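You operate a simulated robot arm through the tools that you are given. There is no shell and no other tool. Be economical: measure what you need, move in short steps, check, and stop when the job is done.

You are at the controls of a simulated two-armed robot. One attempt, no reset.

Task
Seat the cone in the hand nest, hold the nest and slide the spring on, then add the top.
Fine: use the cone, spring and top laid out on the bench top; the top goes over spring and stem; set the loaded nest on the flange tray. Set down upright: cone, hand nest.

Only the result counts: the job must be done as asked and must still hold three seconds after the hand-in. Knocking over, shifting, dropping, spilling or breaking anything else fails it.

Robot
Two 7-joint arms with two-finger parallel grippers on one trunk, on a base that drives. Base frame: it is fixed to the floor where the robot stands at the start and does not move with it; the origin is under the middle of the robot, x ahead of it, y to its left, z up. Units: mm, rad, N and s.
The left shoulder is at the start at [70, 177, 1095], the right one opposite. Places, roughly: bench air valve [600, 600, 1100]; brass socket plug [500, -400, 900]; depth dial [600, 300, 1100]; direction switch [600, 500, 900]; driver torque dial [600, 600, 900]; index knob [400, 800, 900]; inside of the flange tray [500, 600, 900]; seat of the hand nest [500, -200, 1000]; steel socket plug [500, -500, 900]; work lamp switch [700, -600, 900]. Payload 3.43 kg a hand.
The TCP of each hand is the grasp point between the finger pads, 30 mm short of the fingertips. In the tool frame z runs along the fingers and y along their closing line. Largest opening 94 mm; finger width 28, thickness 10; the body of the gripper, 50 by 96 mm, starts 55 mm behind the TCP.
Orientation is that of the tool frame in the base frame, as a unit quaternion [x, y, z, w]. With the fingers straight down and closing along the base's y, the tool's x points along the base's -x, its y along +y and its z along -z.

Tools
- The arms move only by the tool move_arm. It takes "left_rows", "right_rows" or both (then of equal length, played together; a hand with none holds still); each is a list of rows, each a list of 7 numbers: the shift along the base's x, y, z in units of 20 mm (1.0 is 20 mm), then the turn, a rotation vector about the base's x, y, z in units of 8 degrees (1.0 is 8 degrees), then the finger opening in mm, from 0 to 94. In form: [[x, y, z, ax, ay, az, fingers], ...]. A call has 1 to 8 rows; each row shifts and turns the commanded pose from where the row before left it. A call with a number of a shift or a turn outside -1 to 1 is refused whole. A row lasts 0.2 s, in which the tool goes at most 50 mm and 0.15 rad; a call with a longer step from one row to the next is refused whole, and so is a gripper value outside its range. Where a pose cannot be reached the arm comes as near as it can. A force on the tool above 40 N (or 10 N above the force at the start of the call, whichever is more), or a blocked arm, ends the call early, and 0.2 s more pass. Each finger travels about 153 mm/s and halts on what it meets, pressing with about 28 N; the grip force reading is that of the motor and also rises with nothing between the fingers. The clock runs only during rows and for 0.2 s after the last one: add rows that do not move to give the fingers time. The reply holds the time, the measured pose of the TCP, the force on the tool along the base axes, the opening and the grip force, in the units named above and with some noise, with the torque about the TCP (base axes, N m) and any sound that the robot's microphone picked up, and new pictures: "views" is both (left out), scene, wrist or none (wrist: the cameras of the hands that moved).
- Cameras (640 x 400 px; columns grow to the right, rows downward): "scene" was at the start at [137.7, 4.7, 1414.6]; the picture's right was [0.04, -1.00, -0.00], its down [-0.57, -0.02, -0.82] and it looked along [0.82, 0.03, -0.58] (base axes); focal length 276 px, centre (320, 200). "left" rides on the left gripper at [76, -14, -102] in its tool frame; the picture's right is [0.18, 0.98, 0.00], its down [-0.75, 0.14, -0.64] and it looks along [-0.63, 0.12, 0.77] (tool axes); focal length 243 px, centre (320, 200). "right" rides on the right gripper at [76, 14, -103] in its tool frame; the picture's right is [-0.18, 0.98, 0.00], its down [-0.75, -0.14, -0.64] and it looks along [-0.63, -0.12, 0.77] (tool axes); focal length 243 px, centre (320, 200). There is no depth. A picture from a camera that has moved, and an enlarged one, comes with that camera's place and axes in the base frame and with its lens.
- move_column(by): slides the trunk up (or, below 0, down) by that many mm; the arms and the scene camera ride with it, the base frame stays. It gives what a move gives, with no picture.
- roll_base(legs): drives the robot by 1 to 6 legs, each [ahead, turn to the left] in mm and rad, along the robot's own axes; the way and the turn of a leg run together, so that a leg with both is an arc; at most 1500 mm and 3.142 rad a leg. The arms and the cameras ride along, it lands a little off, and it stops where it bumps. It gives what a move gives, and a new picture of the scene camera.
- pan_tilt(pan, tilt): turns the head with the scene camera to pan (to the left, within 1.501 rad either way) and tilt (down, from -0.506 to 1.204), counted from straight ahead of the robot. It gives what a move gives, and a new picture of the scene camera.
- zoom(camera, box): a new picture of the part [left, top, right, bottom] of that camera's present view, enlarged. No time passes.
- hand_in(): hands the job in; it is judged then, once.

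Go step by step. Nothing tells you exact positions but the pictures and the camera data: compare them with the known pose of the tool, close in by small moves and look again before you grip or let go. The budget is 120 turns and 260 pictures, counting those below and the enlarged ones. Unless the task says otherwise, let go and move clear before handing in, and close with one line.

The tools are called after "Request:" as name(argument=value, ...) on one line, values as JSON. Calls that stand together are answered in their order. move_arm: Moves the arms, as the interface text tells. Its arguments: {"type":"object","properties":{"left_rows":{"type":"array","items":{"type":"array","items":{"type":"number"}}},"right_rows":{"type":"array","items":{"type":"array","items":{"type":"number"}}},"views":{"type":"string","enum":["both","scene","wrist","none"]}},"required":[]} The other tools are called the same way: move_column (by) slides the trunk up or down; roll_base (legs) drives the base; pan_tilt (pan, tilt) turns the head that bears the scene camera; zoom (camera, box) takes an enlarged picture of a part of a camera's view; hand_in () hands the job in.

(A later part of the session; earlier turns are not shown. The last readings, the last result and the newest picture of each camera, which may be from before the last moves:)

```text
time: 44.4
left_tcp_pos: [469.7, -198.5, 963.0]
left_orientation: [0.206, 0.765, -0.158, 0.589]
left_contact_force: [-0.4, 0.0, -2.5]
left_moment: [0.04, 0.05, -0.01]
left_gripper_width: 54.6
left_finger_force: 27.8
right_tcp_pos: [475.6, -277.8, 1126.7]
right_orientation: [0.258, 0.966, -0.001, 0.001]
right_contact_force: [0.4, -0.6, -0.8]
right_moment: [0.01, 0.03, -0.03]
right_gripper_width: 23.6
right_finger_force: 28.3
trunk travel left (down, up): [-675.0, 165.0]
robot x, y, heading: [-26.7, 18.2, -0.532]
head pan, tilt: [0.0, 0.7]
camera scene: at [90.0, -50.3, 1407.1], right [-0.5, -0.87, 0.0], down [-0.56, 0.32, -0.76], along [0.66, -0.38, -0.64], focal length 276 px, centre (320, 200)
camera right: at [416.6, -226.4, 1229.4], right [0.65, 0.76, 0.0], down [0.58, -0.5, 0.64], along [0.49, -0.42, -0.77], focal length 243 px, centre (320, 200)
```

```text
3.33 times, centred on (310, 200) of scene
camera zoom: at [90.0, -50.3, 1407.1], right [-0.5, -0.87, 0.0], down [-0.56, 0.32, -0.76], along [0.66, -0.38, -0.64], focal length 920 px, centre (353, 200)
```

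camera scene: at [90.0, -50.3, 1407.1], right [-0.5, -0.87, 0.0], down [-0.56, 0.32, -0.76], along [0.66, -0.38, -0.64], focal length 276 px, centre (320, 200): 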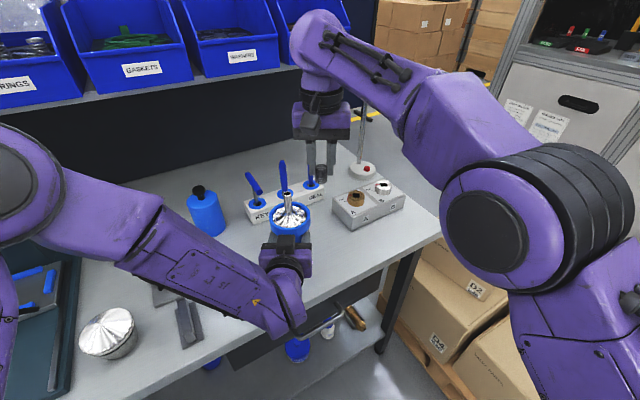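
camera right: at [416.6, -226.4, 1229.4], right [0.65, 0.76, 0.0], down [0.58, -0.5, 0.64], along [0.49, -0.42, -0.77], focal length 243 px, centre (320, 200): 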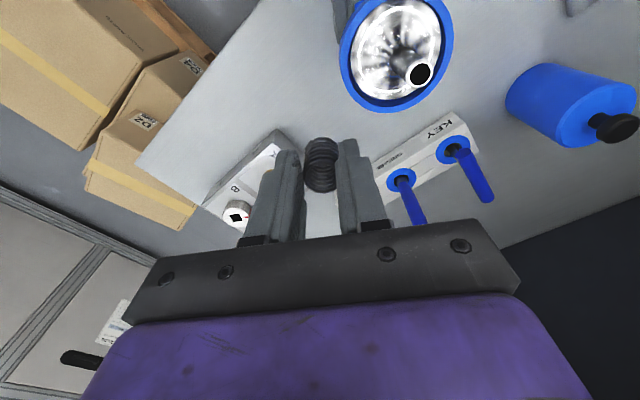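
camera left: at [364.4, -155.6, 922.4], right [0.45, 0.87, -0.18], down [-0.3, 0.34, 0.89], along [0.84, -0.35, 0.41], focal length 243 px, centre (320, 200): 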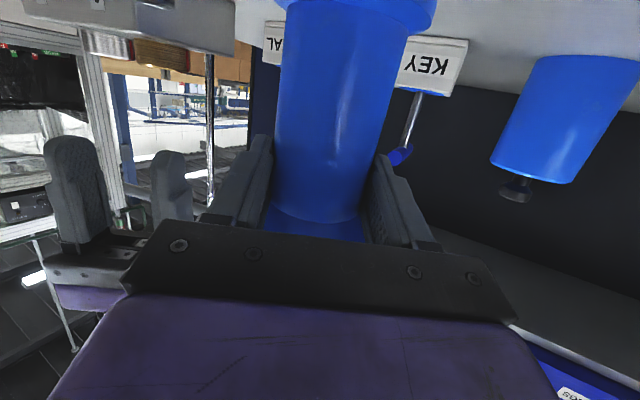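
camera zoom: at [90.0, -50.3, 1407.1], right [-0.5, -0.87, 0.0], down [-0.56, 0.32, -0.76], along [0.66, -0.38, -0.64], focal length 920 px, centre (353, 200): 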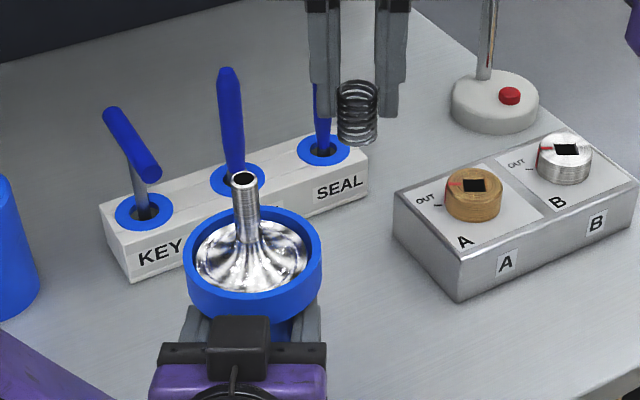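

The stem tip triangulates to [483,-204.5,1070]. Moving the spring above it.

Request:
move_arm(right_rows=[[0.1, 0.9, 0.3, 0, 0, 0, 18], [0.1, 0.9, 0, 0, 0, 0, 18], [0.1, 0.9, 0, 0, 0, 0, 18], [0.05, 0.93, 0, 0, 0, 0, 18], [0, 0, 0, 0, 0, 0, 18]])

Request:
zoom(camera="scene", box=[250, 140, 330, 220])

Request:
zoom(camera="right", box=[260, 80, 380, 220])

```text
time: 45.6
left_tcp_pos: [470.7, -199.2, 962.8]
left_orientation: [0.205, 0.766, -0.157, 0.589]
left_contact_force: [0.2, -0.2, -3.6]
left_moment: [0.02, 0.05, 0.02]
left_gripper_width: 54.5
left_finger_force: 28.0
right_tcp_pos: [482.8, -230.9, 1133.6]
right_orientation: [0.276, 0.961, 0.018, -0.002]
right_contact_force: [0.1, -0.4, -0.2]
right_moment: [0.02, 0.01, 0.0]
right_gripper_width: 23.7
right_finger_force: 28.0
trunk travel left (down, up): [-675.0, 165.0]
robot x, y, heading: [-28.1, 14.0, -0.523]
head pan, tilt: [0.0, 0.7]
camera scene: at [90.0, -51.7, 1407.0], right [-0.5, -0.87, 0.0], down [-0.56, 0.32, -0.76], along [0.66, -0.38, -0.64], focal length 276 px, centre (320, 200)
camera right: at [425.1, -180.4, 1238.2], right [0.68, 0.73, 0.03], down [0.56, -0.54, 0.63], along [0.47, -0.41, -0.78], focal length 243 px, centre (320, 200)
```

scene: 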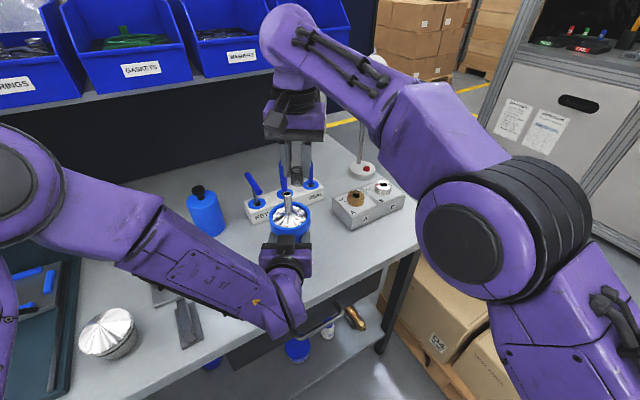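
right: 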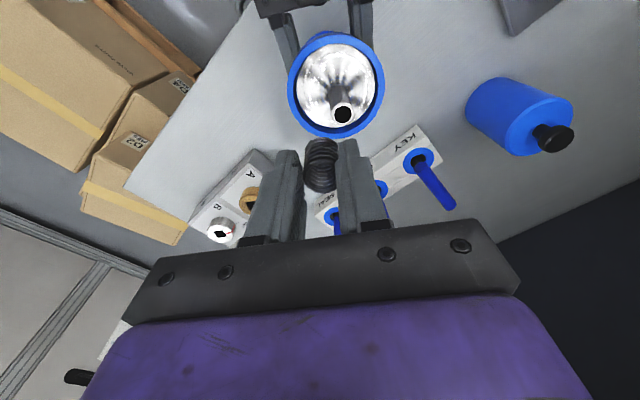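

```text
5.00 times, centred on (290, 180) of scene
camera zoom: at [90.0, -51.7, 1407.0], right [-0.5, -0.87, 0.0], down [-0.56, 0.32, -0.76], along [0.66, -0.38, -0.64], focal length 1380 px, centre (470, 300)
```

zoom: 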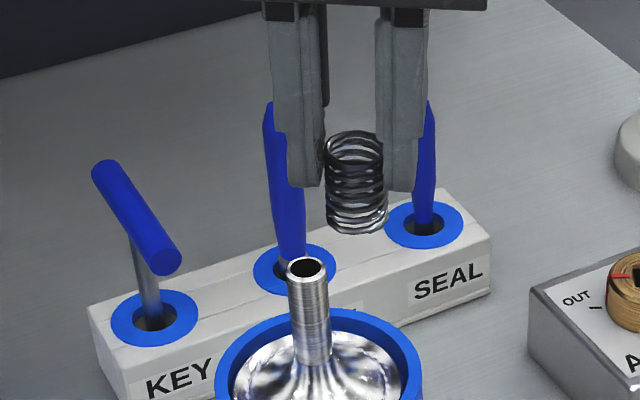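

```text
2.86 times, centred on (320, 150) of right
camera zoom: at [425.1, -180.4, 1238.2], right [0.68, 0.73, 0.03], down [0.56, -0.54, 0.63], along [0.47, -0.41, -0.78], focal length 693 px, centre (320, 343)
```

zoom: 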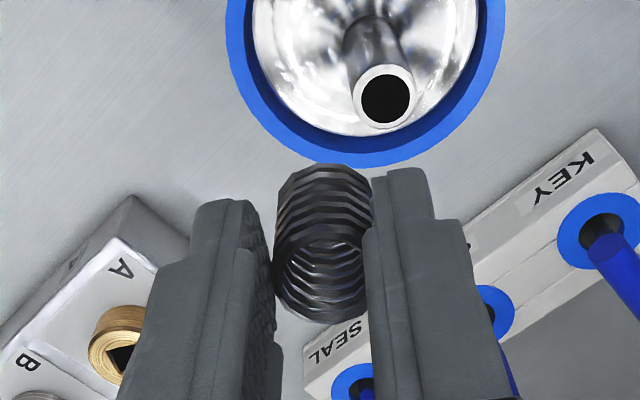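

Request:
move_arm(right_rows=[[0, 0, 0, 0, 0, 0, 18], [0, 0, 0, 0, 0, 0, 18], [0, 0, 0, 0, 0, 0, 18]], views="none")

```text
time: 46.4
left_tcp_pos: [469.1, -199.0, 963.0]
left_orientation: [0.204, 0.766, -0.157, 0.589]
left_contact_force: [-0.3, 0.6, -3.2]
left_moment: [0.04, 0.02, -0.05]
left_gripper_width: 54.5
left_finger_force: 28.5
right_tcp_pos: [482.7, -230.1, 1136.8]
right_orientation: [0.276, 0.961, 0.019, 0.0]
right_contact_force: [-0.4, 0.2, -0.2]
right_moment: [-0.01, 0.01, 0.0]
right_gripper_width: 23.4
right_finger_force: 27.8
trunk travel left (down, up): [-675.0, 165.0]
robot x, y, heading: [-28.9, 17.4, -0.523]
head pan, tilt: [0.0, 0.7]
```

The right arm stops at a joint limit near its midline. I'll back it off to the right and bring the nest toward it with the left hand.

Request:
move_arm(right_rows=[[0, -1, 0, 0, 0, 0, 18], [0, -1, 0, 0, 0, 0, 18], [0, -1, 0, 0, 0, 0, 18], [0, -1, 0, 0, 0, 0, 18]], left_rows=[[0, 0, 0, 0, 0, 0, 45], [0, 0, 0, 0, 0, 0, 45], [-0.2, -0.7, 0, 0, 0, 0, 45], [-0.2, -0.7, 0, 0, 0, 0, 45]], views="none")

Request:
move_arm(left_rows=[[-0.2, -0.7, 0, 0, 0, 0, 45], [0, -0.7, 0, 0, 0, 0, 45]])

```text
time: 47.4
left_tcp_pos: [459.9, -229.6, 962.3]
left_orientation: [0.206, 0.766, -0.157, 0.589]
left_contact_force: [0.0, -0.1, -3.8]
left_moment: [0.04, 0.06, 0.0]
left_gripper_width: 54.3
left_finger_force: 27.5
right_tcp_pos: [482.8, -288.4, 1132.3]
right_orientation: [0.258, 0.966, 0.0, 0.0]
right_contact_force: [0.1, -0.6, 0.1]
right_moment: [0.02, 0.02, -0.02]
right_gripper_width: 23.8
right_finger_force: 28.0
trunk travel left (down, up): [-675.0, 165.0]
robot x, y, heading: [-25.7, 17.3, -0.526]
head pan, tilt: [0.0, 0.7]
```

```text
time: 48.0
left_tcp_pos: [457.1, -256.1, 961.7]
left_orientation: [0.206, 0.766, -0.158, 0.589]
left_contact_force: [-0.2, -0.8, -3.2]
left_moment: [0.06, 0.05, -0.01]
left_gripper_width: 54.7
left_finger_force: 27.7
right_tcp_pos: [482.7, -286.6, 1132.1]
right_orientation: [0.258, 0.966, 0.001, 0.001]
right_contact_force: [-0.4, -0.4, 0.5]
right_moment: [-0.04, 0.02, -0.03]
right_gripper_width: 23.4
right_finger_force: 28.1
trunk travel left (down, up): [-675.0, 165.0]
robot x, y, heading: [-28.5, 14.7, -0.524]
head pan, tilt: [0.0, 0.7]
camera scene: at [89.9, -52.2, 1407.0], right [-0.5, -0.87, 0.0], down [-0.56, 0.32, -0.76], along [0.66, -0.38, -0.64], focal length 276 px, centre (320, 200)
camera left: at [346.4, -210.2, 914.8], right [0.45, 0.87, -0.18], down [-0.3, 0.34, 0.89], along [0.84, -0.35, 0.41], focal length 243 px, centre (320, 200)
```

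scene: 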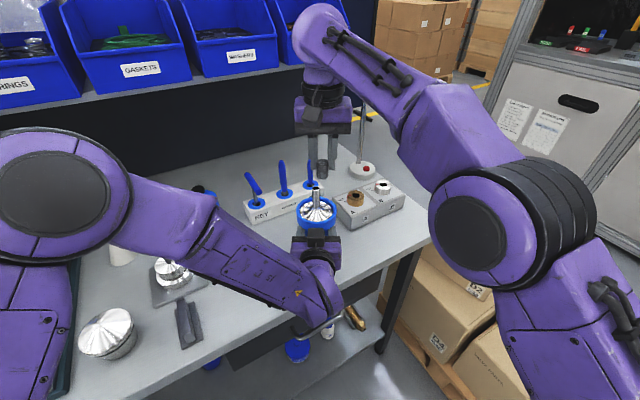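
left: 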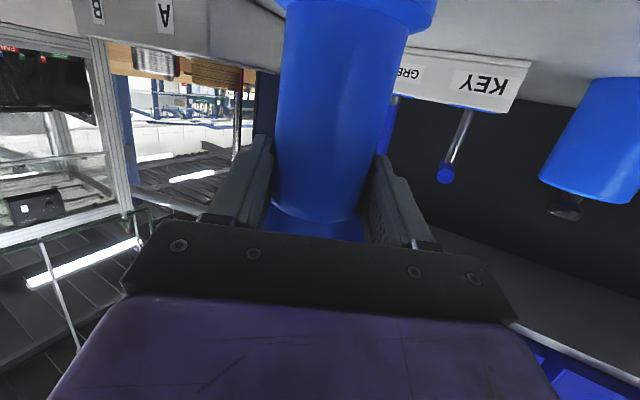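

Request:
move_arm(right_rows=[[-0.3, 0.6, 0, 0, 0, 0, 18], [-0.3, 0.6, 0, 0, 0, 0, 18], [0, 0, 0, 0, 0, 0, 18]], views="none")

Request:
zoom(camera="scene", box=[275, 140, 355, 220])

Request:
zoom(camera="right", box=[260, 80, 380, 220])

```text
time: 48.8
left_tcp_pos: [457.4, -255.7, 960.7]
left_orientation: [0.205, 0.766, -0.157, 0.589]
left_contact_force: [0.3, -0.5, -2.5]
left_moment: [0.01, 0.04, 0.02]
left_gripper_width: 54.7
left_finger_force: 28.4
right_tcp_pos: [470.5, -262.5, 1131.2]
right_orientation: [0.258, 0.966, -0.001, 0.002]
right_contact_force: [0.2, -0.7, -0.9]
right_moment: [-0.03, 0.04, 0.0]
right_gripper_width: 23.5
right_finger_force: 28.0
trunk travel left (down, up): [-675.0, 165.0]
robot x, y, heading: [-22.5, 18.3, -0.522]
head pan, tilt: [0.0, 0.7]
```

```text
5.00 times, centred on (315, 180) of scene
camera zoom: at [90.6, -51.7, 1406.9], right [-0.5, -0.87, 0.0], down [-0.56, 0.32, -0.76], along [0.66, -0.38, -0.64], focal length 1380 px, centre (345, 300)
```

zoom: 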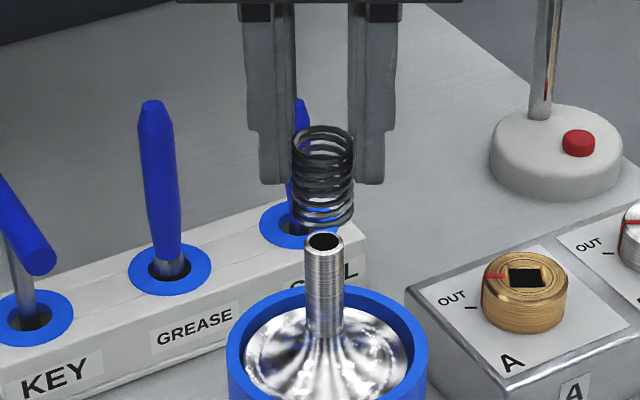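

```text
2.86 times, centred on (320, 150) of right
camera zoom: at [411.1, -211.5, 1235.0], right [0.65, 0.76, 0.0], down [0.58, -0.5, 0.64], along [0.49, -0.42, -0.77], focal length 693 px, centre (320, 343)
```

zoom: 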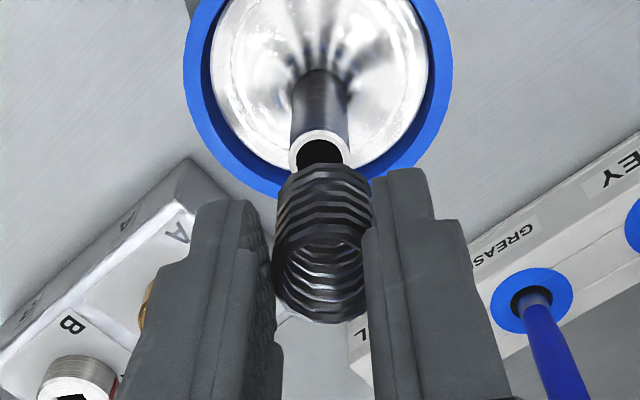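

Comparing the two views, the spring sits about 6 mm forward of the TCP in the grip, so I'll shift the hand back by that and come down close to the stem tip to check.

Request:
move_arm(right_rows=[[-0.29, 0.17, 0, 0, 0, 0, 18], [0, 0, -0.5, 0, 0, 0, 18], [0, 0, 0, 0, 0, 0, 18]], views="none")

Request:
zoom(camera="scene", box=[290, 150, 340, 200])

Request:
zoom(camera="right", box=[270, 90, 370, 200])

```text
time: 49.6
left_tcp_pos: [457.3, -255.6, 962.1]
left_orientation: [0.206, 0.765, -0.158, 0.589]
left_contact_force: [-0.3, 1.0, -2.7]
left_moment: [0.03, 0.06, -0.01]
left_gripper_width: 54.2
left_finger_force: 28.3
right_tcp_pos: [465.3, -259.3, 1121.9]
right_orientation: [0.257, 0.966, 0.0, 0.001]
right_contact_force: [0.3, 0.5, -0.5]
right_moment: [-0.01, 0.01, -0.03]
right_gripper_width: 23.5
right_finger_force: 28.1
trunk travel left (down, up): [-675.0, 165.0]
robot x, y, heading: [-24.4, 14.3, -0.526]
head pan, tilt: [0.0, 0.7]
```

```text
8.00 times, centred on (315, 175) of scene
camera zoom: at [89.9, -51.2, 1407.0], right [-0.5, -0.87, 0.0], down [-0.56, 0.32, -0.76], along [0.66, -0.38, -0.64], focal length 2207 px, centre (360, 400)
```

zoom: 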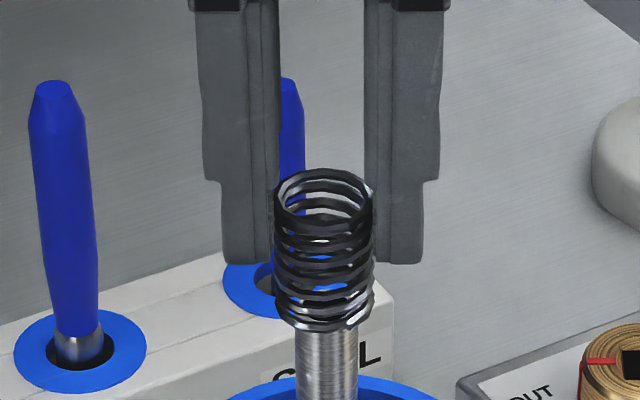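

```text
3.64 times, centred on (320, 145) of right
camera zoom: at [405.5, -208.0, 1225.3], right [0.65, 0.76, 0.0], down [0.58, -0.5, 0.64], along [0.49, -0.42, -0.77], focal length 882 px, centre (320, 400)
```

zoom: 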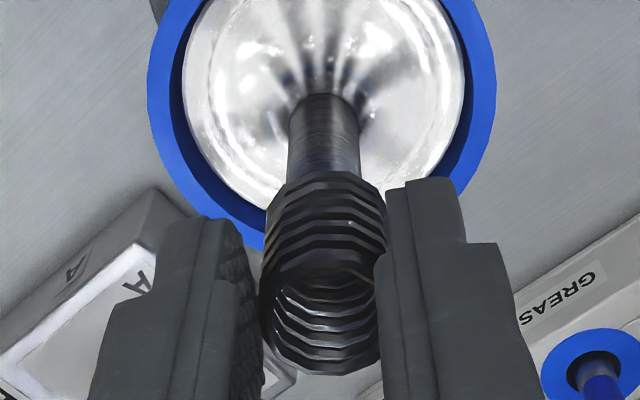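

Request:
move_arm(right_rows=[[-0.02, -0.03, -0.3, 0, 0, 0, 18], [0, 0, -0.3, 0, 0, 0, 18], [0, 0, 0, 0, 0, 0, 18]], views="none")

Request:
zoom(camera="scene", box=[290, 150, 340, 200])

Request:
zoom(camera="right", box=[270, 90, 370, 200])

```text
time: 50.4
left_tcp_pos: [456.6, -255.9, 961.7]
left_orientation: [0.205, 0.766, -0.158, 0.589]
left_contact_force: [-0.9, 0.8, -3.0]
left_moment: [0.01, 0.02, -0.01]
left_gripper_width: 54.5
left_finger_force: 27.8
right_tcp_pos: [464.3, -260.4, 1111.2]
right_orientation: [0.258, 0.966, -0.001, 0.001]
right_contact_force: [0.1, 1.0, 0.0]
right_moment: [0.01, 0.02, -0.03]
right_gripper_width: 23.8
right_finger_force: 27.9
trunk travel left (down, up): [-675.0, 165.0]
robot x, y, heading: [-28.6, 14.4, -0.528]
head pan, tilt: [0.0, 0.7]
```

```text
8.00 times, centred on (315, 175) of scene
camera zoom: at [90.1, -51.4, 1407.0], right [-0.5, -0.87, 0.0], down [-0.56, 0.32, -0.76], along [0.66, -0.38, -0.64], focal length 2207 px, centre (360, 400)
```

zoom: 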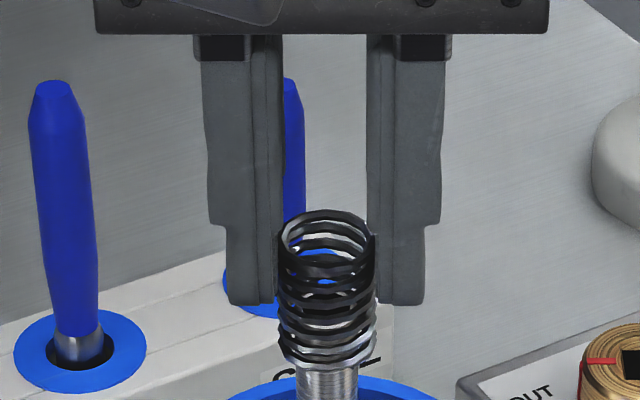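

```text
3.64 times, centred on (320, 145) of right
camera zoom: at [405.1, -208.5, 1213.1], right [0.65, 0.76, 0.0], down [0.58, -0.5, 0.64], along [0.49, -0.42, -0.77], focal length 882 px, centre (320, 400)
```

zoom: 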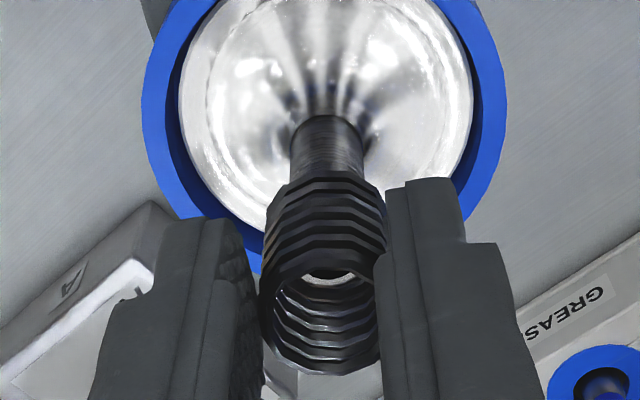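

The stem tip shows inside the spring with no force, so it is threaded on. Continuing down.

Request:
move_arm(right_rows=[[0, 0, -0.4, 0, 0, 0, 18], [0, 0, -0.4, 0, 0, 0, 18], [0, 0, -0.4, 0, 0, 0, 18], [0, 0, -0.3, 0, 0, 0, 18], [0, 0, 0, 0, 0, 0, 18]], views="none")

Request:
zoom(camera="scene", box=[280, 150, 350, 220])

Request:
zoom(camera="right", box=[270, 90, 370, 200])

```text
time: 51.6
left_tcp_pos: [456.6, -255.3, 962.4]
left_orientation: [0.205, 0.766, -0.157, 0.589]
left_contact_force: [0.5, 0.1, -2.8]
left_moment: [0.05, -0.01, 0.01]
left_gripper_width: 54.2
left_finger_force: 28.0
right_tcp_pos: [465.6, -259.6, 1081.3]
right_orientation: [0.258, 0.966, -0.001, 0.001]
right_contact_force: [0.5, 0.1, 0.1]
right_moment: [0.03, 0.01, 0.01]
right_gripper_width: 23.4
right_finger_force: 28.3
trunk travel left (down, up): [-675.0, 165.0]
robot x, y, heading: [-27.5, 14.5, -0.521]
head pan, tilt: [0.0, 0.7]
```

```text
5.71 times, centred on (315, 185) of scene
camera zoom: at [90.1, -51.4, 1407.0], right [-0.5, -0.87, 0.0], down [-0.56, 0.32, -0.76], along [0.66, -0.38, -0.64], focal length 1577 px, centre (349, 286)
```

zoom: 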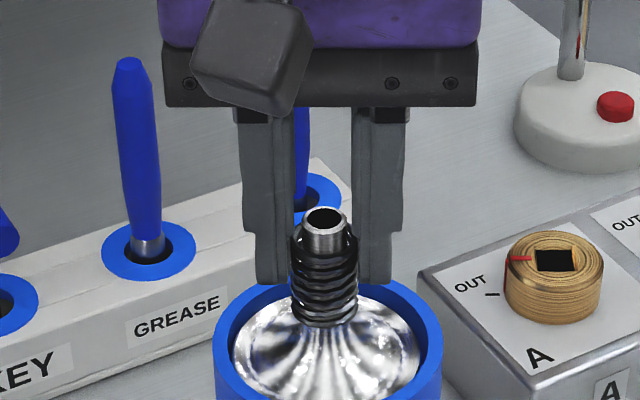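

```text
3.64 times, centred on (320, 145) of right
camera zoom: at [405.6, -208.2, 1183.9], right [0.65, 0.76, 0.0], down [0.58, -0.5, 0.64], along [0.49, -0.42, -0.77], focal length 882 px, centre (320, 400)
```

zoom: 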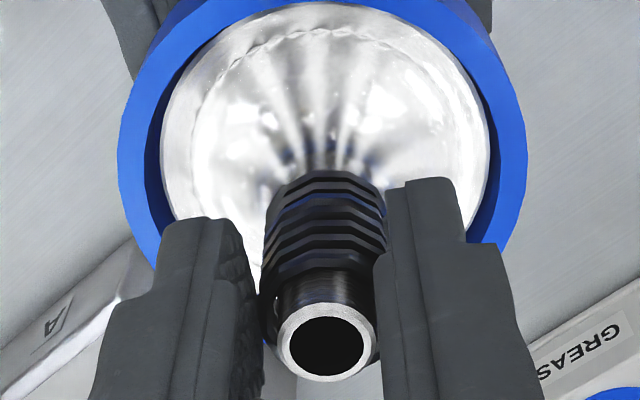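

Request:
move_arm(right_rows=[[0, 0, -0.2, 0, 0, 0, 18], [0, 0, 0, 0, 0, 0, 18]], views="none")

Request:
move_arm(right_rows=[[0, 0, -0.2, 0, 0, 0, 18], [0, 0, 0, 0, 0, 0, 18]], views="none")

```text
time: 52.2
left_tcp_pos: [456.5, -255.2, 962.0]
left_orientation: [0.205, 0.766, -0.157, 0.589]
left_contact_force: [-0.1, 0.0, -3.0]
left_moment: [-0.02, 0.04, 0.03]
left_gripper_width: 54.0
left_finger_force: 28.2
right_tcp_pos: [464.2, -259.4, 1077.2]
right_orientation: [0.259, 0.966, -0.001, 0.001]
right_contact_force: [0.1, -0.2, 0.0]
right_moment: [-0.01, -0.02, -0.03]
right_gripper_width: 23.4
right_finger_force: 28.0
trunk travel left (down, up): [-675.0, 165.0]
robot x, y, heading: [-27.4, 12.9, -0.532]
head pan, tilt: [0.0, 0.7]
```

```text
time: 52.8
left_tcp_pos: [456.1, -256.2, 962.0]
left_orientation: [0.205, 0.765, -0.158, 0.589]
left_contact_force: [0.2, 0.4, -3.1]
left_moment: [0.01, 0.03, 0.02]
left_gripper_width: 54.2
left_finger_force: 28.2
right_tcp_pos: [464.7, -259.5, 1071.6]
right_orientation: [0.258, 0.966, -0.001, 0.0]
right_contact_force: [0.0, -0.4, -0.3]
right_moment: [-0.02, 0.0, 0.0]
right_gripper_width: 23.6
right_finger_force: 28.1
trunk travel left (down, up): [-675.0, 165.0]
robot x, y, heading: [-28.5, 13.7, -0.521]
head pan, tilt: [0.0, 0.7]
```

Request:
move_arm(right_rows=[[0, 0, -0.15, 0, 0, 0, 18], [0, 0, 0, 0, 0, 0, 40], [0, 0, 0, 0, 0, 0, 40], [0, 0, 1, 0, 0, 0, 40], [0, 0, 1, 0, 0, 0, 40], [0, 0, 1, 0, 0, 0, 40], [0, 0, 1, 0, 0, 0, 40]])

Request:
zoom(camera="scene", box=[270, 150, 360, 240])

```text
time: 54.4
left_tcp_pos: [456.9, -255.1, 962.1]
left_orientation: [0.206, 0.765, -0.159, 0.589]
left_contact_force: [0.6, -0.2, -3.8]
left_moment: [0.04, 0.06, 0.01]
left_gripper_width: 54.2
left_finger_force: 28.0
right_tcp_pos: [463.0, -258.4, 1150.2]
right_orientation: [0.258, 0.966, 0.0, 0.001]
right_contact_force: [-0.7, -0.5, -0.1]
right_moment: [-0.02, 0.03, 0.02]
right_gripper_width: 40.1
right_finger_force: 0.0
trunk travel left (down, up): [-675.0, 165.0]
robot x, y, heading: [-28.5, 15.5, -0.526]
head pan, tilt: [0.0, 0.7]
camera scene: at [90.0, -51.3, 1407.0], right [-0.5, -0.87, 0.0], down [-0.56, 0.32, -0.76], along [0.66, -0.38, -0.64], focal length 276 px, centre (320, 200)
camera right: at [403.2, -207.9, 1252.1], right [0.65, 0.76, 0.0], down [0.58, -0.5, 0.64], along [0.49, -0.42, -0.77], focal length 243 px, centre (320, 200)
```

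scene: 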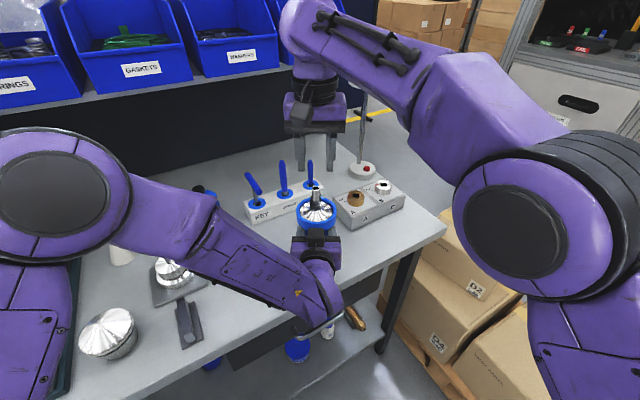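
right: 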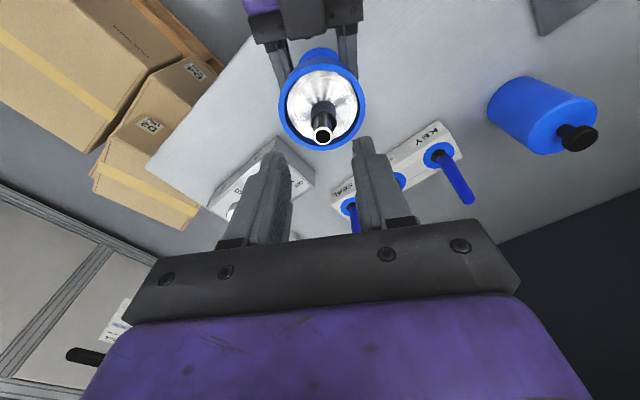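

```text
4.44 times, centred on (315, 195) of scene
camera zoom: at [90.0, -51.3, 1407.0], right [-0.5, -0.87, 0.0], down [-0.56, 0.32, -0.76], along [0.66, -0.38, -0.64], focal length 1226 px, centre (342, 222)
```

zoom: 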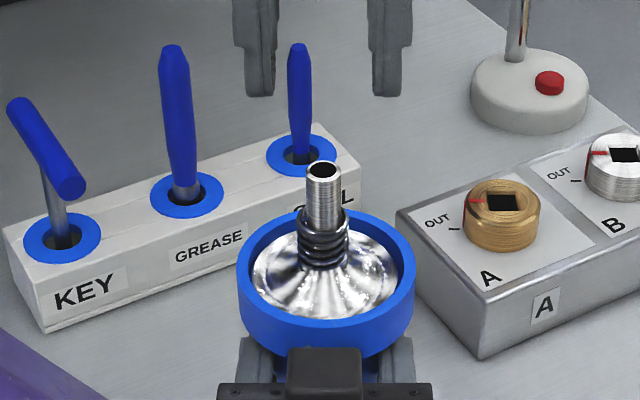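

The spring is seated on the stem. Next I raise the loaded nest and clear the right arm, then back off and drive over toward the top.

Request:
move_arm(right_rows=[[-0.45, -0.8, 0, 0, 0, 0, 94], [-0.45, -0.8, 0, 0, 0, 0, 94], [-0.45, -0.8, 0, 0, 0, 0, 94], [-0.45, -0.8, 0, 0, 0, 0, 94], [-0.45, -0.8, 0, 0, 0, 0, 94], [-0.45, -0.8, 0, 0, 0, 0, 94], [-0.45, -0.8, 0, 0, 0, 0, 94], [-0.45, -0.8, 0, 0, 0, 0, 94]], left_rows=[[0, 0, 0.3, 0, 0, 0, 45], [-0.1, 0.06, 0.4, 0, 0, 0, 45], [-0.2, 0.12, 0.4, 0, 0, 0, 45], [-0.2, 0.12, 0.4, 0, 0, 0, 45], [-0.2, 0.12, 0.4, 0, 0, 0, 45], [-0.2, 0.12, 0.4, 0, 0, 0, 45], [-0.1, 0.06, 0.4, 0, 0, 0, 45], [0, 0, 0.3, 0, 0, 0, 45]], views="scene")

```text
time: 56.2
left_tcp_pos: [437.2, -242.2, 1022.6]
left_orientation: [0.206, 0.766, -0.158, 0.589]
left_contact_force: [0.2, 0.1, -2.1]
left_moment: [0.03, 0.09, 0.0]
left_gripper_width: 54.3
left_finger_force: 28.1
right_tcp_pos: [392.2, -388.5, 1148.0]
right_orientation: [0.258, 0.966, 0.001, 0.0]
right_contact_force: [0.2, 0.0, -0.4]
right_moment: [0.01, 0.02, -0.01]
right_gripper_width: 94.2
right_finger_force: 0.2
trunk travel left (down, up): [-675.0, 165.0]
robot x, y, heading: [-28.1, 19.3, -0.524]
head pan, tilt: [0.0, 0.7]
camera scene: at [89.5, -52.1, 1407.0], right [-0.5, -0.87, 0.0], down [-0.56, 0.32, -0.76], along [0.66, -0.38, -0.64], focal length 276 px, centre (320, 200)
```

scene: 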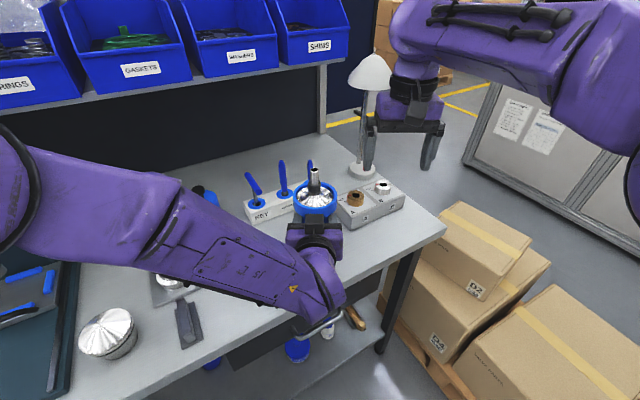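

Request:
roll_base(legs=[[-300, 0]])

Request:
roll_base(legs=[[0, 0.6], [0, 0.678], [223, 0], [0, -0.377], [0, -0.377]])

```text
time: 58.2
left_tcp_pos: [179.2, -93.2, 1021.1]
left_orientation: [0.206, 0.765, -0.159, 0.589]
left_contact_force: [-0.1, -0.2, -3.7]
left_moment: [0.02, 0.03, 0.02]
left_gripper_width: 54.4
left_finger_force: 28.0
right_tcp_pos: [134.7, -239.5, 1148.5]
right_orientation: [0.26, 0.966, 0.0, 0.001]
right_contact_force: [-0.3, 0.7, -0.7]
right_moment: [0.02, -0.01, 0.01]
right_gripper_width: 94.0
right_finger_force: 0.0
trunk travel left (down, up): [-675.0, 165.0]
robot x, y, heading: [-284.2, 163.3, -0.525]
head pan, tilt: [0.0, 0.7]
camera scene: at [-167.5, 97.7, 1406.9], right [-0.5, -0.86, 0.0], down [-0.56, 0.32, -0.76], along [0.66, -0.38, -0.64], focal length 276 px, centre (320, 200)
```

scene: 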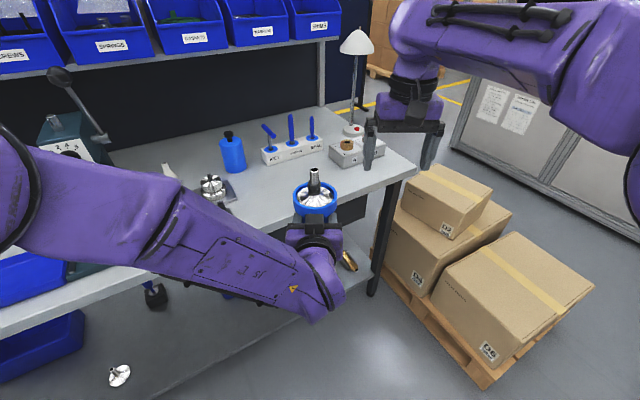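

```text
time: 65.6
left_tcp_pos: [410.1, 309.7, 1021.9]
left_orientation: [0.007, 0.792, -0.006, 0.61]
left_contact_force: [-0.8, 0.7, -3.0]
left_moment: [0.02, 0.04, -0.03]
left_gripper_width: 54.0
left_finger_force: 28.2
right_tcp_pos: [441.0, 161.1, 1148.1]
right_orientation: [0.01, 1.0, 0.001, 0.001]
right_contact_force: [1.3, 0.2, 0.5]
right_moment: [0.02, 0.02, 0.01]
right_gripper_width: 93.8
right_finger_force: 0.0
trunk travel left (down, up): [-675.0, 165.0]
robot x, y, heading: [-121.0, 309.1, -0.022]
head pan, tilt: [0.0, 0.7]
camera scene: at [14.3, 310.1, 1407.0], right [-0.02, -1.0, 0.0], down [-0.64, 0.01, -0.76], along [0.76, -0.02, -0.64], focal length 276 px, centre (320, 200)
```

scene: 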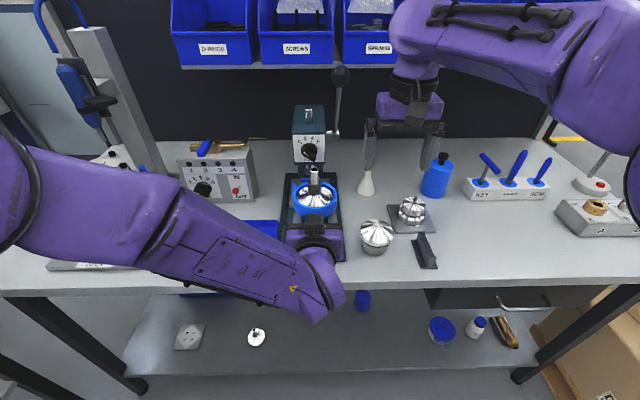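

The robot is now before the top, with the nest still held. I'll look closely at the top and the stacked piece.

Request:
zoom(camera="scene", box=[350, 180, 450, 280])

Request:
zoom(camera="right", box=[200, 0, 440, 200])

```text
4.00 times, centred on (400, 230) of scene
camera zoom: at [14.3, 310.1, 1407.0], right [-0.02, -1.0, 0.0], down [-0.64, 0.01, -0.76], along [0.76, -0.02, -0.64], focal length 1104 px, centre (0, 80)
```

zoom: 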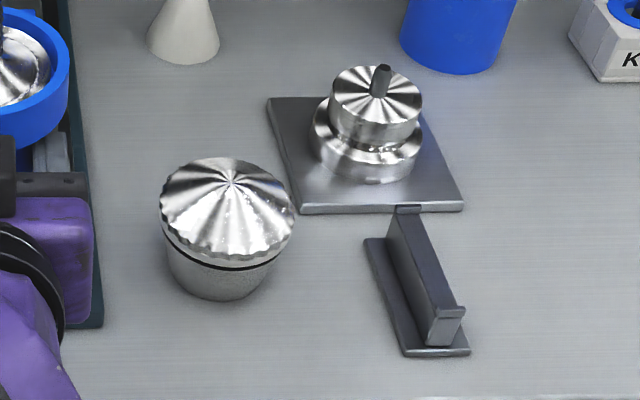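

```text
2.00 times, centred on (320, 100) of right
camera zoom: at [364.6, 177.2, 1251.5], right [0.2, 0.98, 0.0], down [0.75, -0.15, 0.64], along [0.63, -0.13, -0.77], focal length 485 px, centre (320, 400)
```

zoom: 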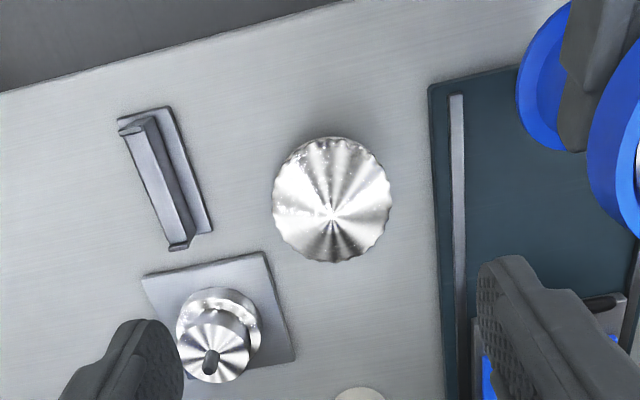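

Request:
move_arm(right_rows=[[0.6, 0.1, -1, 0, 0, 0, 94], [0.6, 0, -1, 0, 0, 0, 94], [0, 0, -1, 0, 0, 0, 94], [0, 0, -1, 0, 0, 0, 94], [0, 0, -1, 0, 0, 0, 94], [0, 0, -1, 0, 0, 0, 94], [0, 0, -0.8, 0, 0, 0, 94], [0, 0, 0, 0, 0, 0, 94]])

Request:
zoom(camera="scene", box=[340, 150, 460, 280])

```text
time: 67.4
left_tcp_pos: [409.7, 309.4, 1021.3]
left_orientation: [0.008, 0.792, -0.006, 0.61]
left_contact_force: [-0.7, 1.0, -3.7]
left_moment: [-0.01, 0.07, 0.02]
left_gripper_width: 54.1
left_finger_force: 28.2
right_tcp_pos: [463.1, 163.7, 1014.6]
right_orientation: [0.009, 1.0, 0.0, 0.001]
right_contact_force: [-0.7, 0.0, -0.2]
right_moment: [0.03, 0.01, 0.0]
right_gripper_width: 94.0
right_finger_force: 0.0
trunk travel left (down, up): [-675.0, 165.0]
robot x, y, heading: [-118.9, 315.2, -0.019]
head pan, tilt: [0.0, 0.7]
camera scene: at [13.9, 310.0, 1407.0], right [-0.02, -1.0, 0.0], down [-0.64, 0.01, -0.76], along [0.76, -0.02, -0.64], focal length 276 px, centre (320, 200)
camera right: at [387.6, 179.3, 1117.0], right [0.2, 0.98, 0.0], down [0.75, -0.15, 0.64], along [0.63, -0.13, -0.77], focal length 243 px, centre (320, 200)
```

scene: 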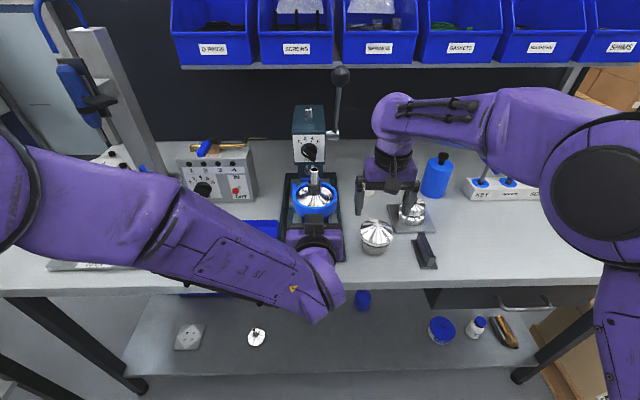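
right: 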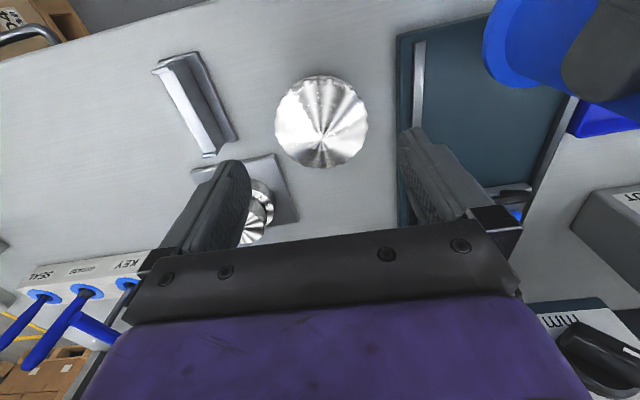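

```text
3.08 times, centred on (400, 215) of scene
camera zoom: at [13.9, 310.0, 1407.0], right [-0.02, -1.0, 0.0], down [-0.64, 0.01, -0.76], along [0.76, -0.02, -0.64], focal length 849 px, centre (74, 154)
```

zoom: 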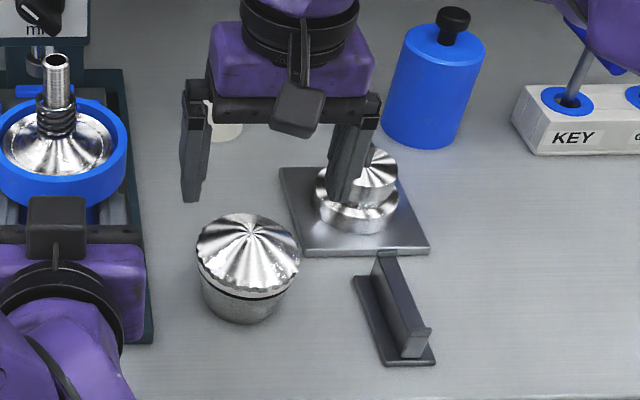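

Request:
move_arm(right_rows=[[0, 0.03, -1, 0, 0, 0, 94], [0, 0, -1, 0, 0, 0, 94], [0, 0, -0.8, 0, 0, 0, 94], [0, 0, 0, 0, 0, 0, 94]], views="wrist")

Request:
zoom(camera="scene", box=[340, 150, 460, 280])

```text
time: 68.4
left_tcp_pos: [409.6, 309.7, 1022.1]
left_orientation: [0.008, 0.793, -0.006, 0.609]
left_contact_force: [0.2, -0.4, -4.4]
left_moment: [-0.03, 0.05, 0.01]
left_gripper_width: 54.2
left_finger_force: 28.2
right_tcp_pos: [464.1, 164.6, 958.1]
right_orientation: [0.008, 1.0, 0.0, 0.002]
right_contact_force: [0.3, 0.3, -0.5]
right_moment: [0.02, -0.01, -0.05]
right_gripper_width: 93.9
right_finger_force: 0.1
trunk travel left (down, up): [-675.0, 165.0]
robot x, y, heading: [-122.5, 308.1, -0.018]
head pan, tilt: [0.0, 0.7]
camera right: at [388.0, 180.3, 1060.1], right [0.2, 0.98, 0.0], down [0.75, -0.15, 0.64], along [0.63, -0.13, -0.77], focal length 243 px, centre (320, 200)
```

right: 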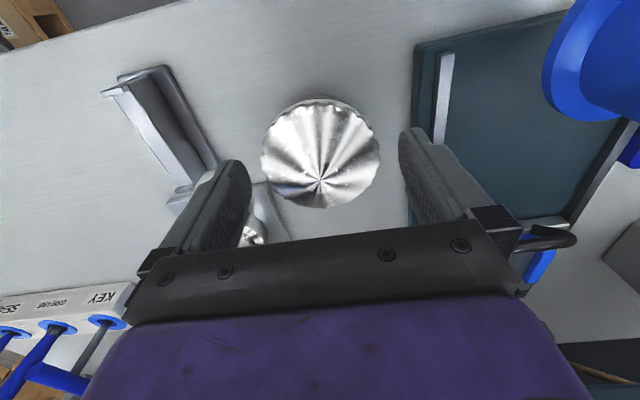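

```text
3.08 times, centred on (400, 215) of scene
camera zoom: at [14.1, 310.0, 1407.0], right [-0.02, -1.0, 0.0], down [-0.64, 0.01, -0.76], along [0.76, -0.02, -0.64], focal length 849 px, centre (74, 154)
```

zoom: 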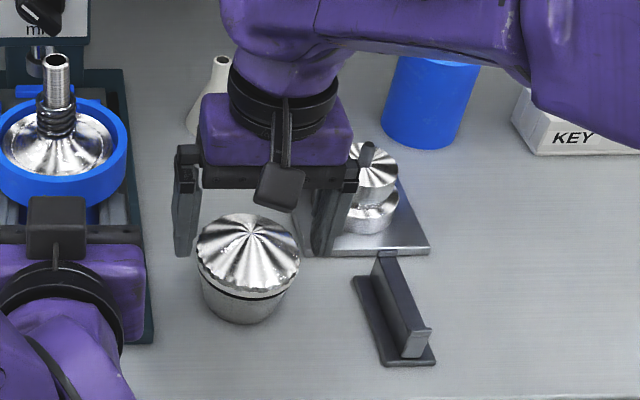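

Request:
move_arm(right_rows=[[0.05, 0, -1, 0, 0, 0, 94], [0, 0, -0.9, 0, 0, 0, 94], [0, 0, 0, 0, 0, 0, 94], [0, 0, 0, 0, 0, 0, 70], [0, 0, 0, 0, 0, 0, 70], [0, 0, 0, 0, 0, 0, 70]], views="wrist")

Request:
zoom(camera="scene", box=[340, 150, 460, 280])

```text
time: 69.8
left_tcp_pos: [409.7, 310.4, 1023.5]
left_orientation: [0.007, 0.793, -0.005, 0.609]
left_contact_force: [0.2, 0.4, -3.5]
left_moment: [-0.02, 0.02, 0.02]
left_gripper_width: 54.1
left_finger_force: 28.0
right_tcp_pos: [464.6, 163.5, 917.7]
right_orientation: [0.009, 1.0, 0.0, 0.001]
right_contact_force: [0.6, -1.0, 1.2]
right_moment: [0.04, -0.01, -0.01]
right_gripper_width: 83.7
right_finger_force: 28.1
trunk travel left (down, up): [-675.0, 165.0]
robot x, y, heading: [-121.2, 313.2, -0.021]
head pan, tilt: [0.0, 0.7]
camera right: at [389.3, 179.4, 1021.6], right [0.2, 0.98, 0.0], down [0.75, -0.15, 0.64], along [0.63, -0.13, -0.77], focal length 243 px, centre (320, 200)
```

right: 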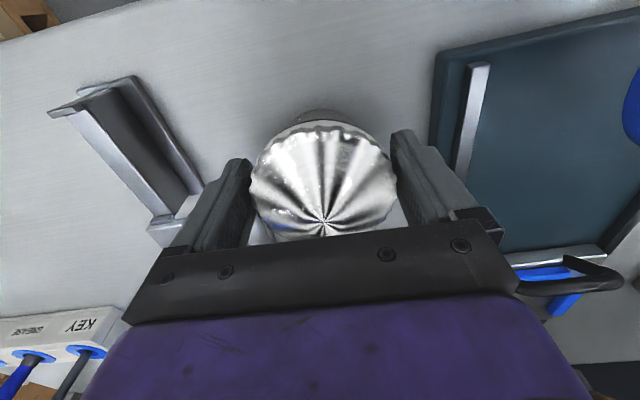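

```text
3.08 times, centred on (400, 215) of scene
camera zoom: at [14.2, 309.9, 1407.0], right [-0.02, -1.0, 0.0], down [-0.64, 0.01, -0.76], along [0.76, -0.02, -0.64], focal length 849 px, centre (74, 154)
```

zoom: 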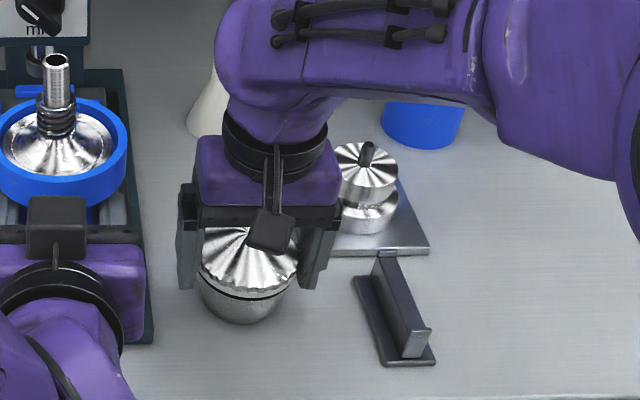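

Gripped at 84 mm. I lift it and check what comes up.

Request:
move_arm(right_rows=[[0, 0, 0.5, 0, 0, 0, 70], [0, 0, 0.7, 0, 0, 0, 70], [0, 0, 1, 0, 0, 0, 70], [0, 0, 1, 0, 0, 0, 70], [0, 0, 1, 0, 0, 0, 70], [0, 0, 0, 0, 0, 0, 70]])

Request:
zoom(camera="scene", box=[340, 130, 460, 260])

```text
time: 71.2
left_tcp_pos: [410.5, 310.5, 1022.0]
left_orientation: [0.009, 0.793, -0.007, 0.609]
left_contact_force: [-1.1, -0.8, -3.4]
left_moment: [0.01, 0.06, 0.0]
left_gripper_width: 54.2
left_finger_force: 27.5
right_tcp_pos: [465.5, 163.8, 1001.4]
right_orientation: [0.009, 1.0, 0.001, 0.0]
right_contact_force: [-0.1, -0.2, -1.0]
right_moment: [-0.01, -0.02, -0.03]
right_gripper_width: 83.7
right_finger_force: 27.6
trunk travel left (down, up): [-675.0, 165.0]
robot x, y, heading: [-122.0, 314.2, -0.019]
head pan, tilt: [0.0, 0.7]
camera scene: at [14.9, 309.8, 1406.9], right [-0.02, -1.0, 0.0], down [-0.64, 0.01, -0.76], along [0.76, -0.02, -0.64], focal length 276 px, centre (320, 200)
camera right: at [390.1, 179.4, 1104.8], right [0.2, 0.98, 0.0], down [0.75, -0.15, 0.64], along [0.63, -0.13, -0.77], focal length 243 px, centre (320, 200)
```

scene: 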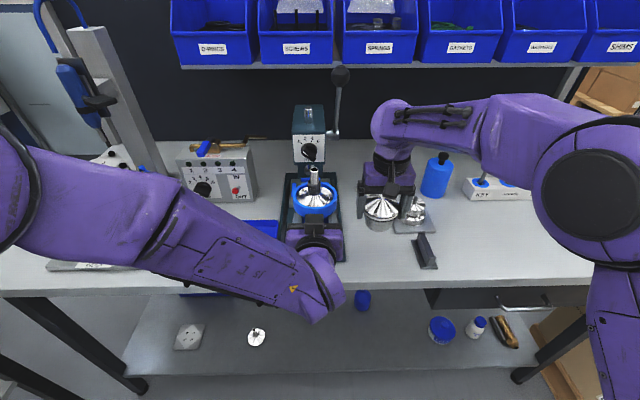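
right: 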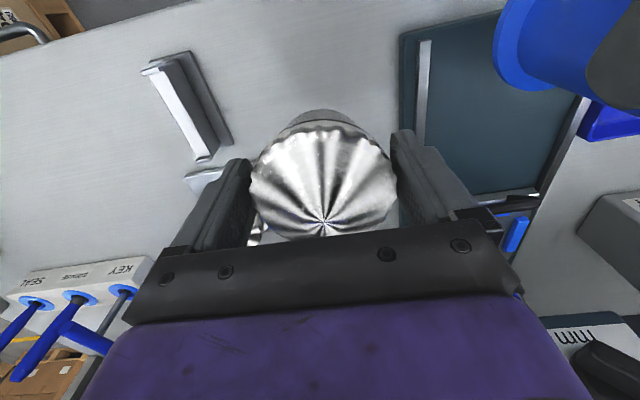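

```text
3.08 times, centred on (400, 195) of scene
camera zoom: at [14.9, 309.8, 1406.9], right [-0.02, -1.0, 0.0], down [-0.64, 0.01, -0.76], along [0.76, -0.02, -0.64], focal length 849 px, centre (74, 215)
```

zoom: 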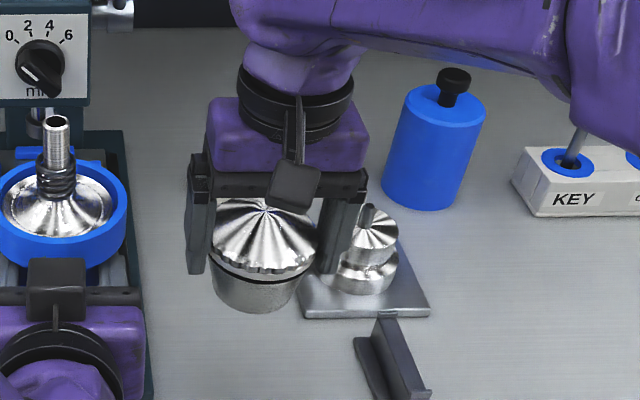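

The whole part lifts as one light shell, so it is the top. I raise it high, then bring the nest under it.

Request:
move_arm(right_rows=[[0, 0, 1, 0, 0, 0, 70], [0, 0, 1, 0, 0, 0, 70], [0, 0, 1, 0, 0, 0, 70], [0, 0, 1, 0, 0, 0, 70], [0, 0, 1, 0, 0, 0, 70], [0, 0, 1, 0, 0, 0, 70], [0, 0, 1, 0, 0, 0, 70], [0, 0, 1, 0, 0, 0, 70]], views="none")

Request:
move_arm(right_rows=[[0, 0, 1, 0, 0, 0, 70], [0, 0, 0.5, 0, 0, 0, 70], [0, 0, 0, 0, 0, 0, 70], [0, 0, 0, 0, 0, 0, 70], [0, 0, 0, 0, 0, 0, 70], [0, 0, 0, 0, 0, 0, 70]], left_rows=[[0, 0, -0.4, 0, 0, 0, 45], [0, -0.3, -0.4, 0, 0, 0, 45], [0, -0.6, -0.4, 0, 0, 0, 45], [0, -0.7, -0.4, 0, 0, 0, 45], [0, -0.6, -0.4, 0, 0, 0, 45], [0, -0.3, 0, 0, 0, 0, 45]])

```text
time: 73.0
left_tcp_pos: [410.1, 311.4, 1021.5]
left_orientation: [0.008, 0.793, -0.006, 0.61]
left_contact_force: [0.9, -0.8, -2.2]
left_moment: [-0.04, 0.02, -0.02]
left_gripper_width: 54.3
left_finger_force: 27.8
right_tcp_pos: [466.0, 162.6, 1161.3]
right_orientation: [0.009, 1.0, 0.001, 0.001]
right_contact_force: [0.1, -0.2, -1.4]
right_moment: [-0.02, 0.04, -0.01]
right_gripper_width: 83.8
right_finger_force: 28.1
trunk travel left (down, up): [-675.0, 165.0]
robot x, y, heading: [-120.9, 314.0, -0.017]
head pan, tilt: [0.0, 0.7]
```

```text
time: 74.4
left_tcp_pos: [412.9, 264.9, 985.1]
left_orientation: [-0.005, 0.794, -0.007, 0.607]
left_contact_force: [-0.8, -1.1, -3.3]
left_moment: [0.03, 0.03, 0.0]
left_gripper_width: 54.3
left_finger_force: 28.8
right_tcp_pos: [466.2, 162.4, 1192.9]
right_orientation: [0.009, 1.0, 0.0, 0.0]
right_contact_force: [0.6, -0.2, -1.9]
right_moment: [-0.03, 0.02, 0.01]
right_gripper_width: 84.1
right_finger_force: 27.8
trunk travel left (down, up): [-675.0, 165.0]
robot x, y, heading: [-119.2, 311.0, -0.014]
head pan, tilt: [0.0, 0.7]
camera scene: at [14.7, 310.3, 1407.0], right [-0.02, -1.0, 0.0], down [-0.64, 0.01, -0.76], along [0.76, -0.02, -0.64], focal length 276 px, centre (320, 200)
camera right: at [390.3, 179.4, 1294.9], right [0.2, 0.98, 0.0], down [0.75, -0.15, 0.64], along [0.63, -0.13, -0.77], focal length 243 px, centre (320, 200)
camera left: at [295.8, 249.7, 938.5], right [-0.05, 0.98, -0.2], down [-0.42, 0.16, 0.89], along [0.91, 0.12, 0.41], focal length 243 px, centre (320, 200)
```

scene: 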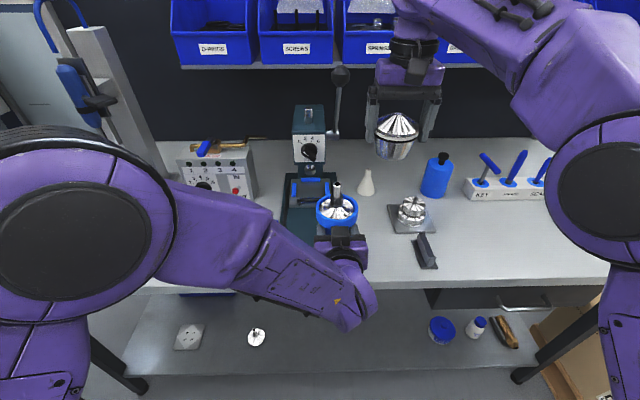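
right: 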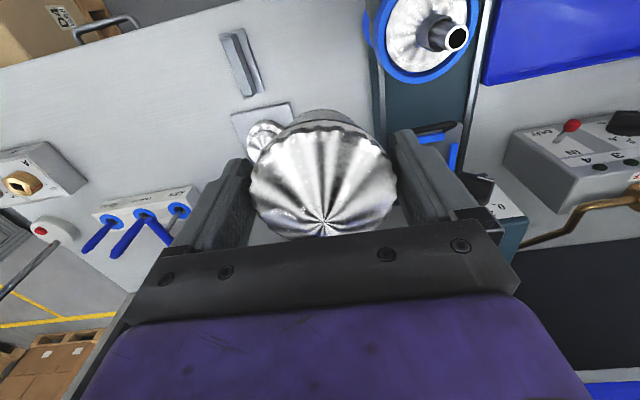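
left: 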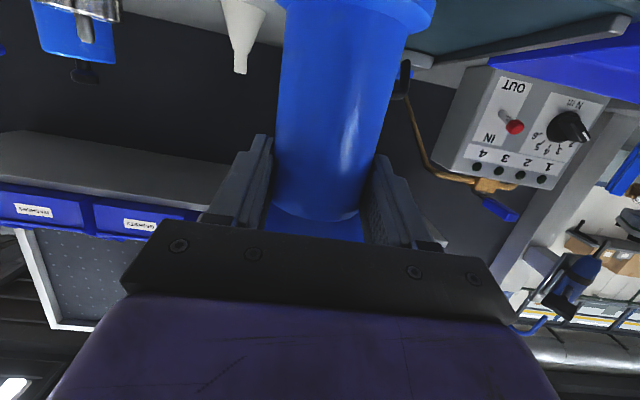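

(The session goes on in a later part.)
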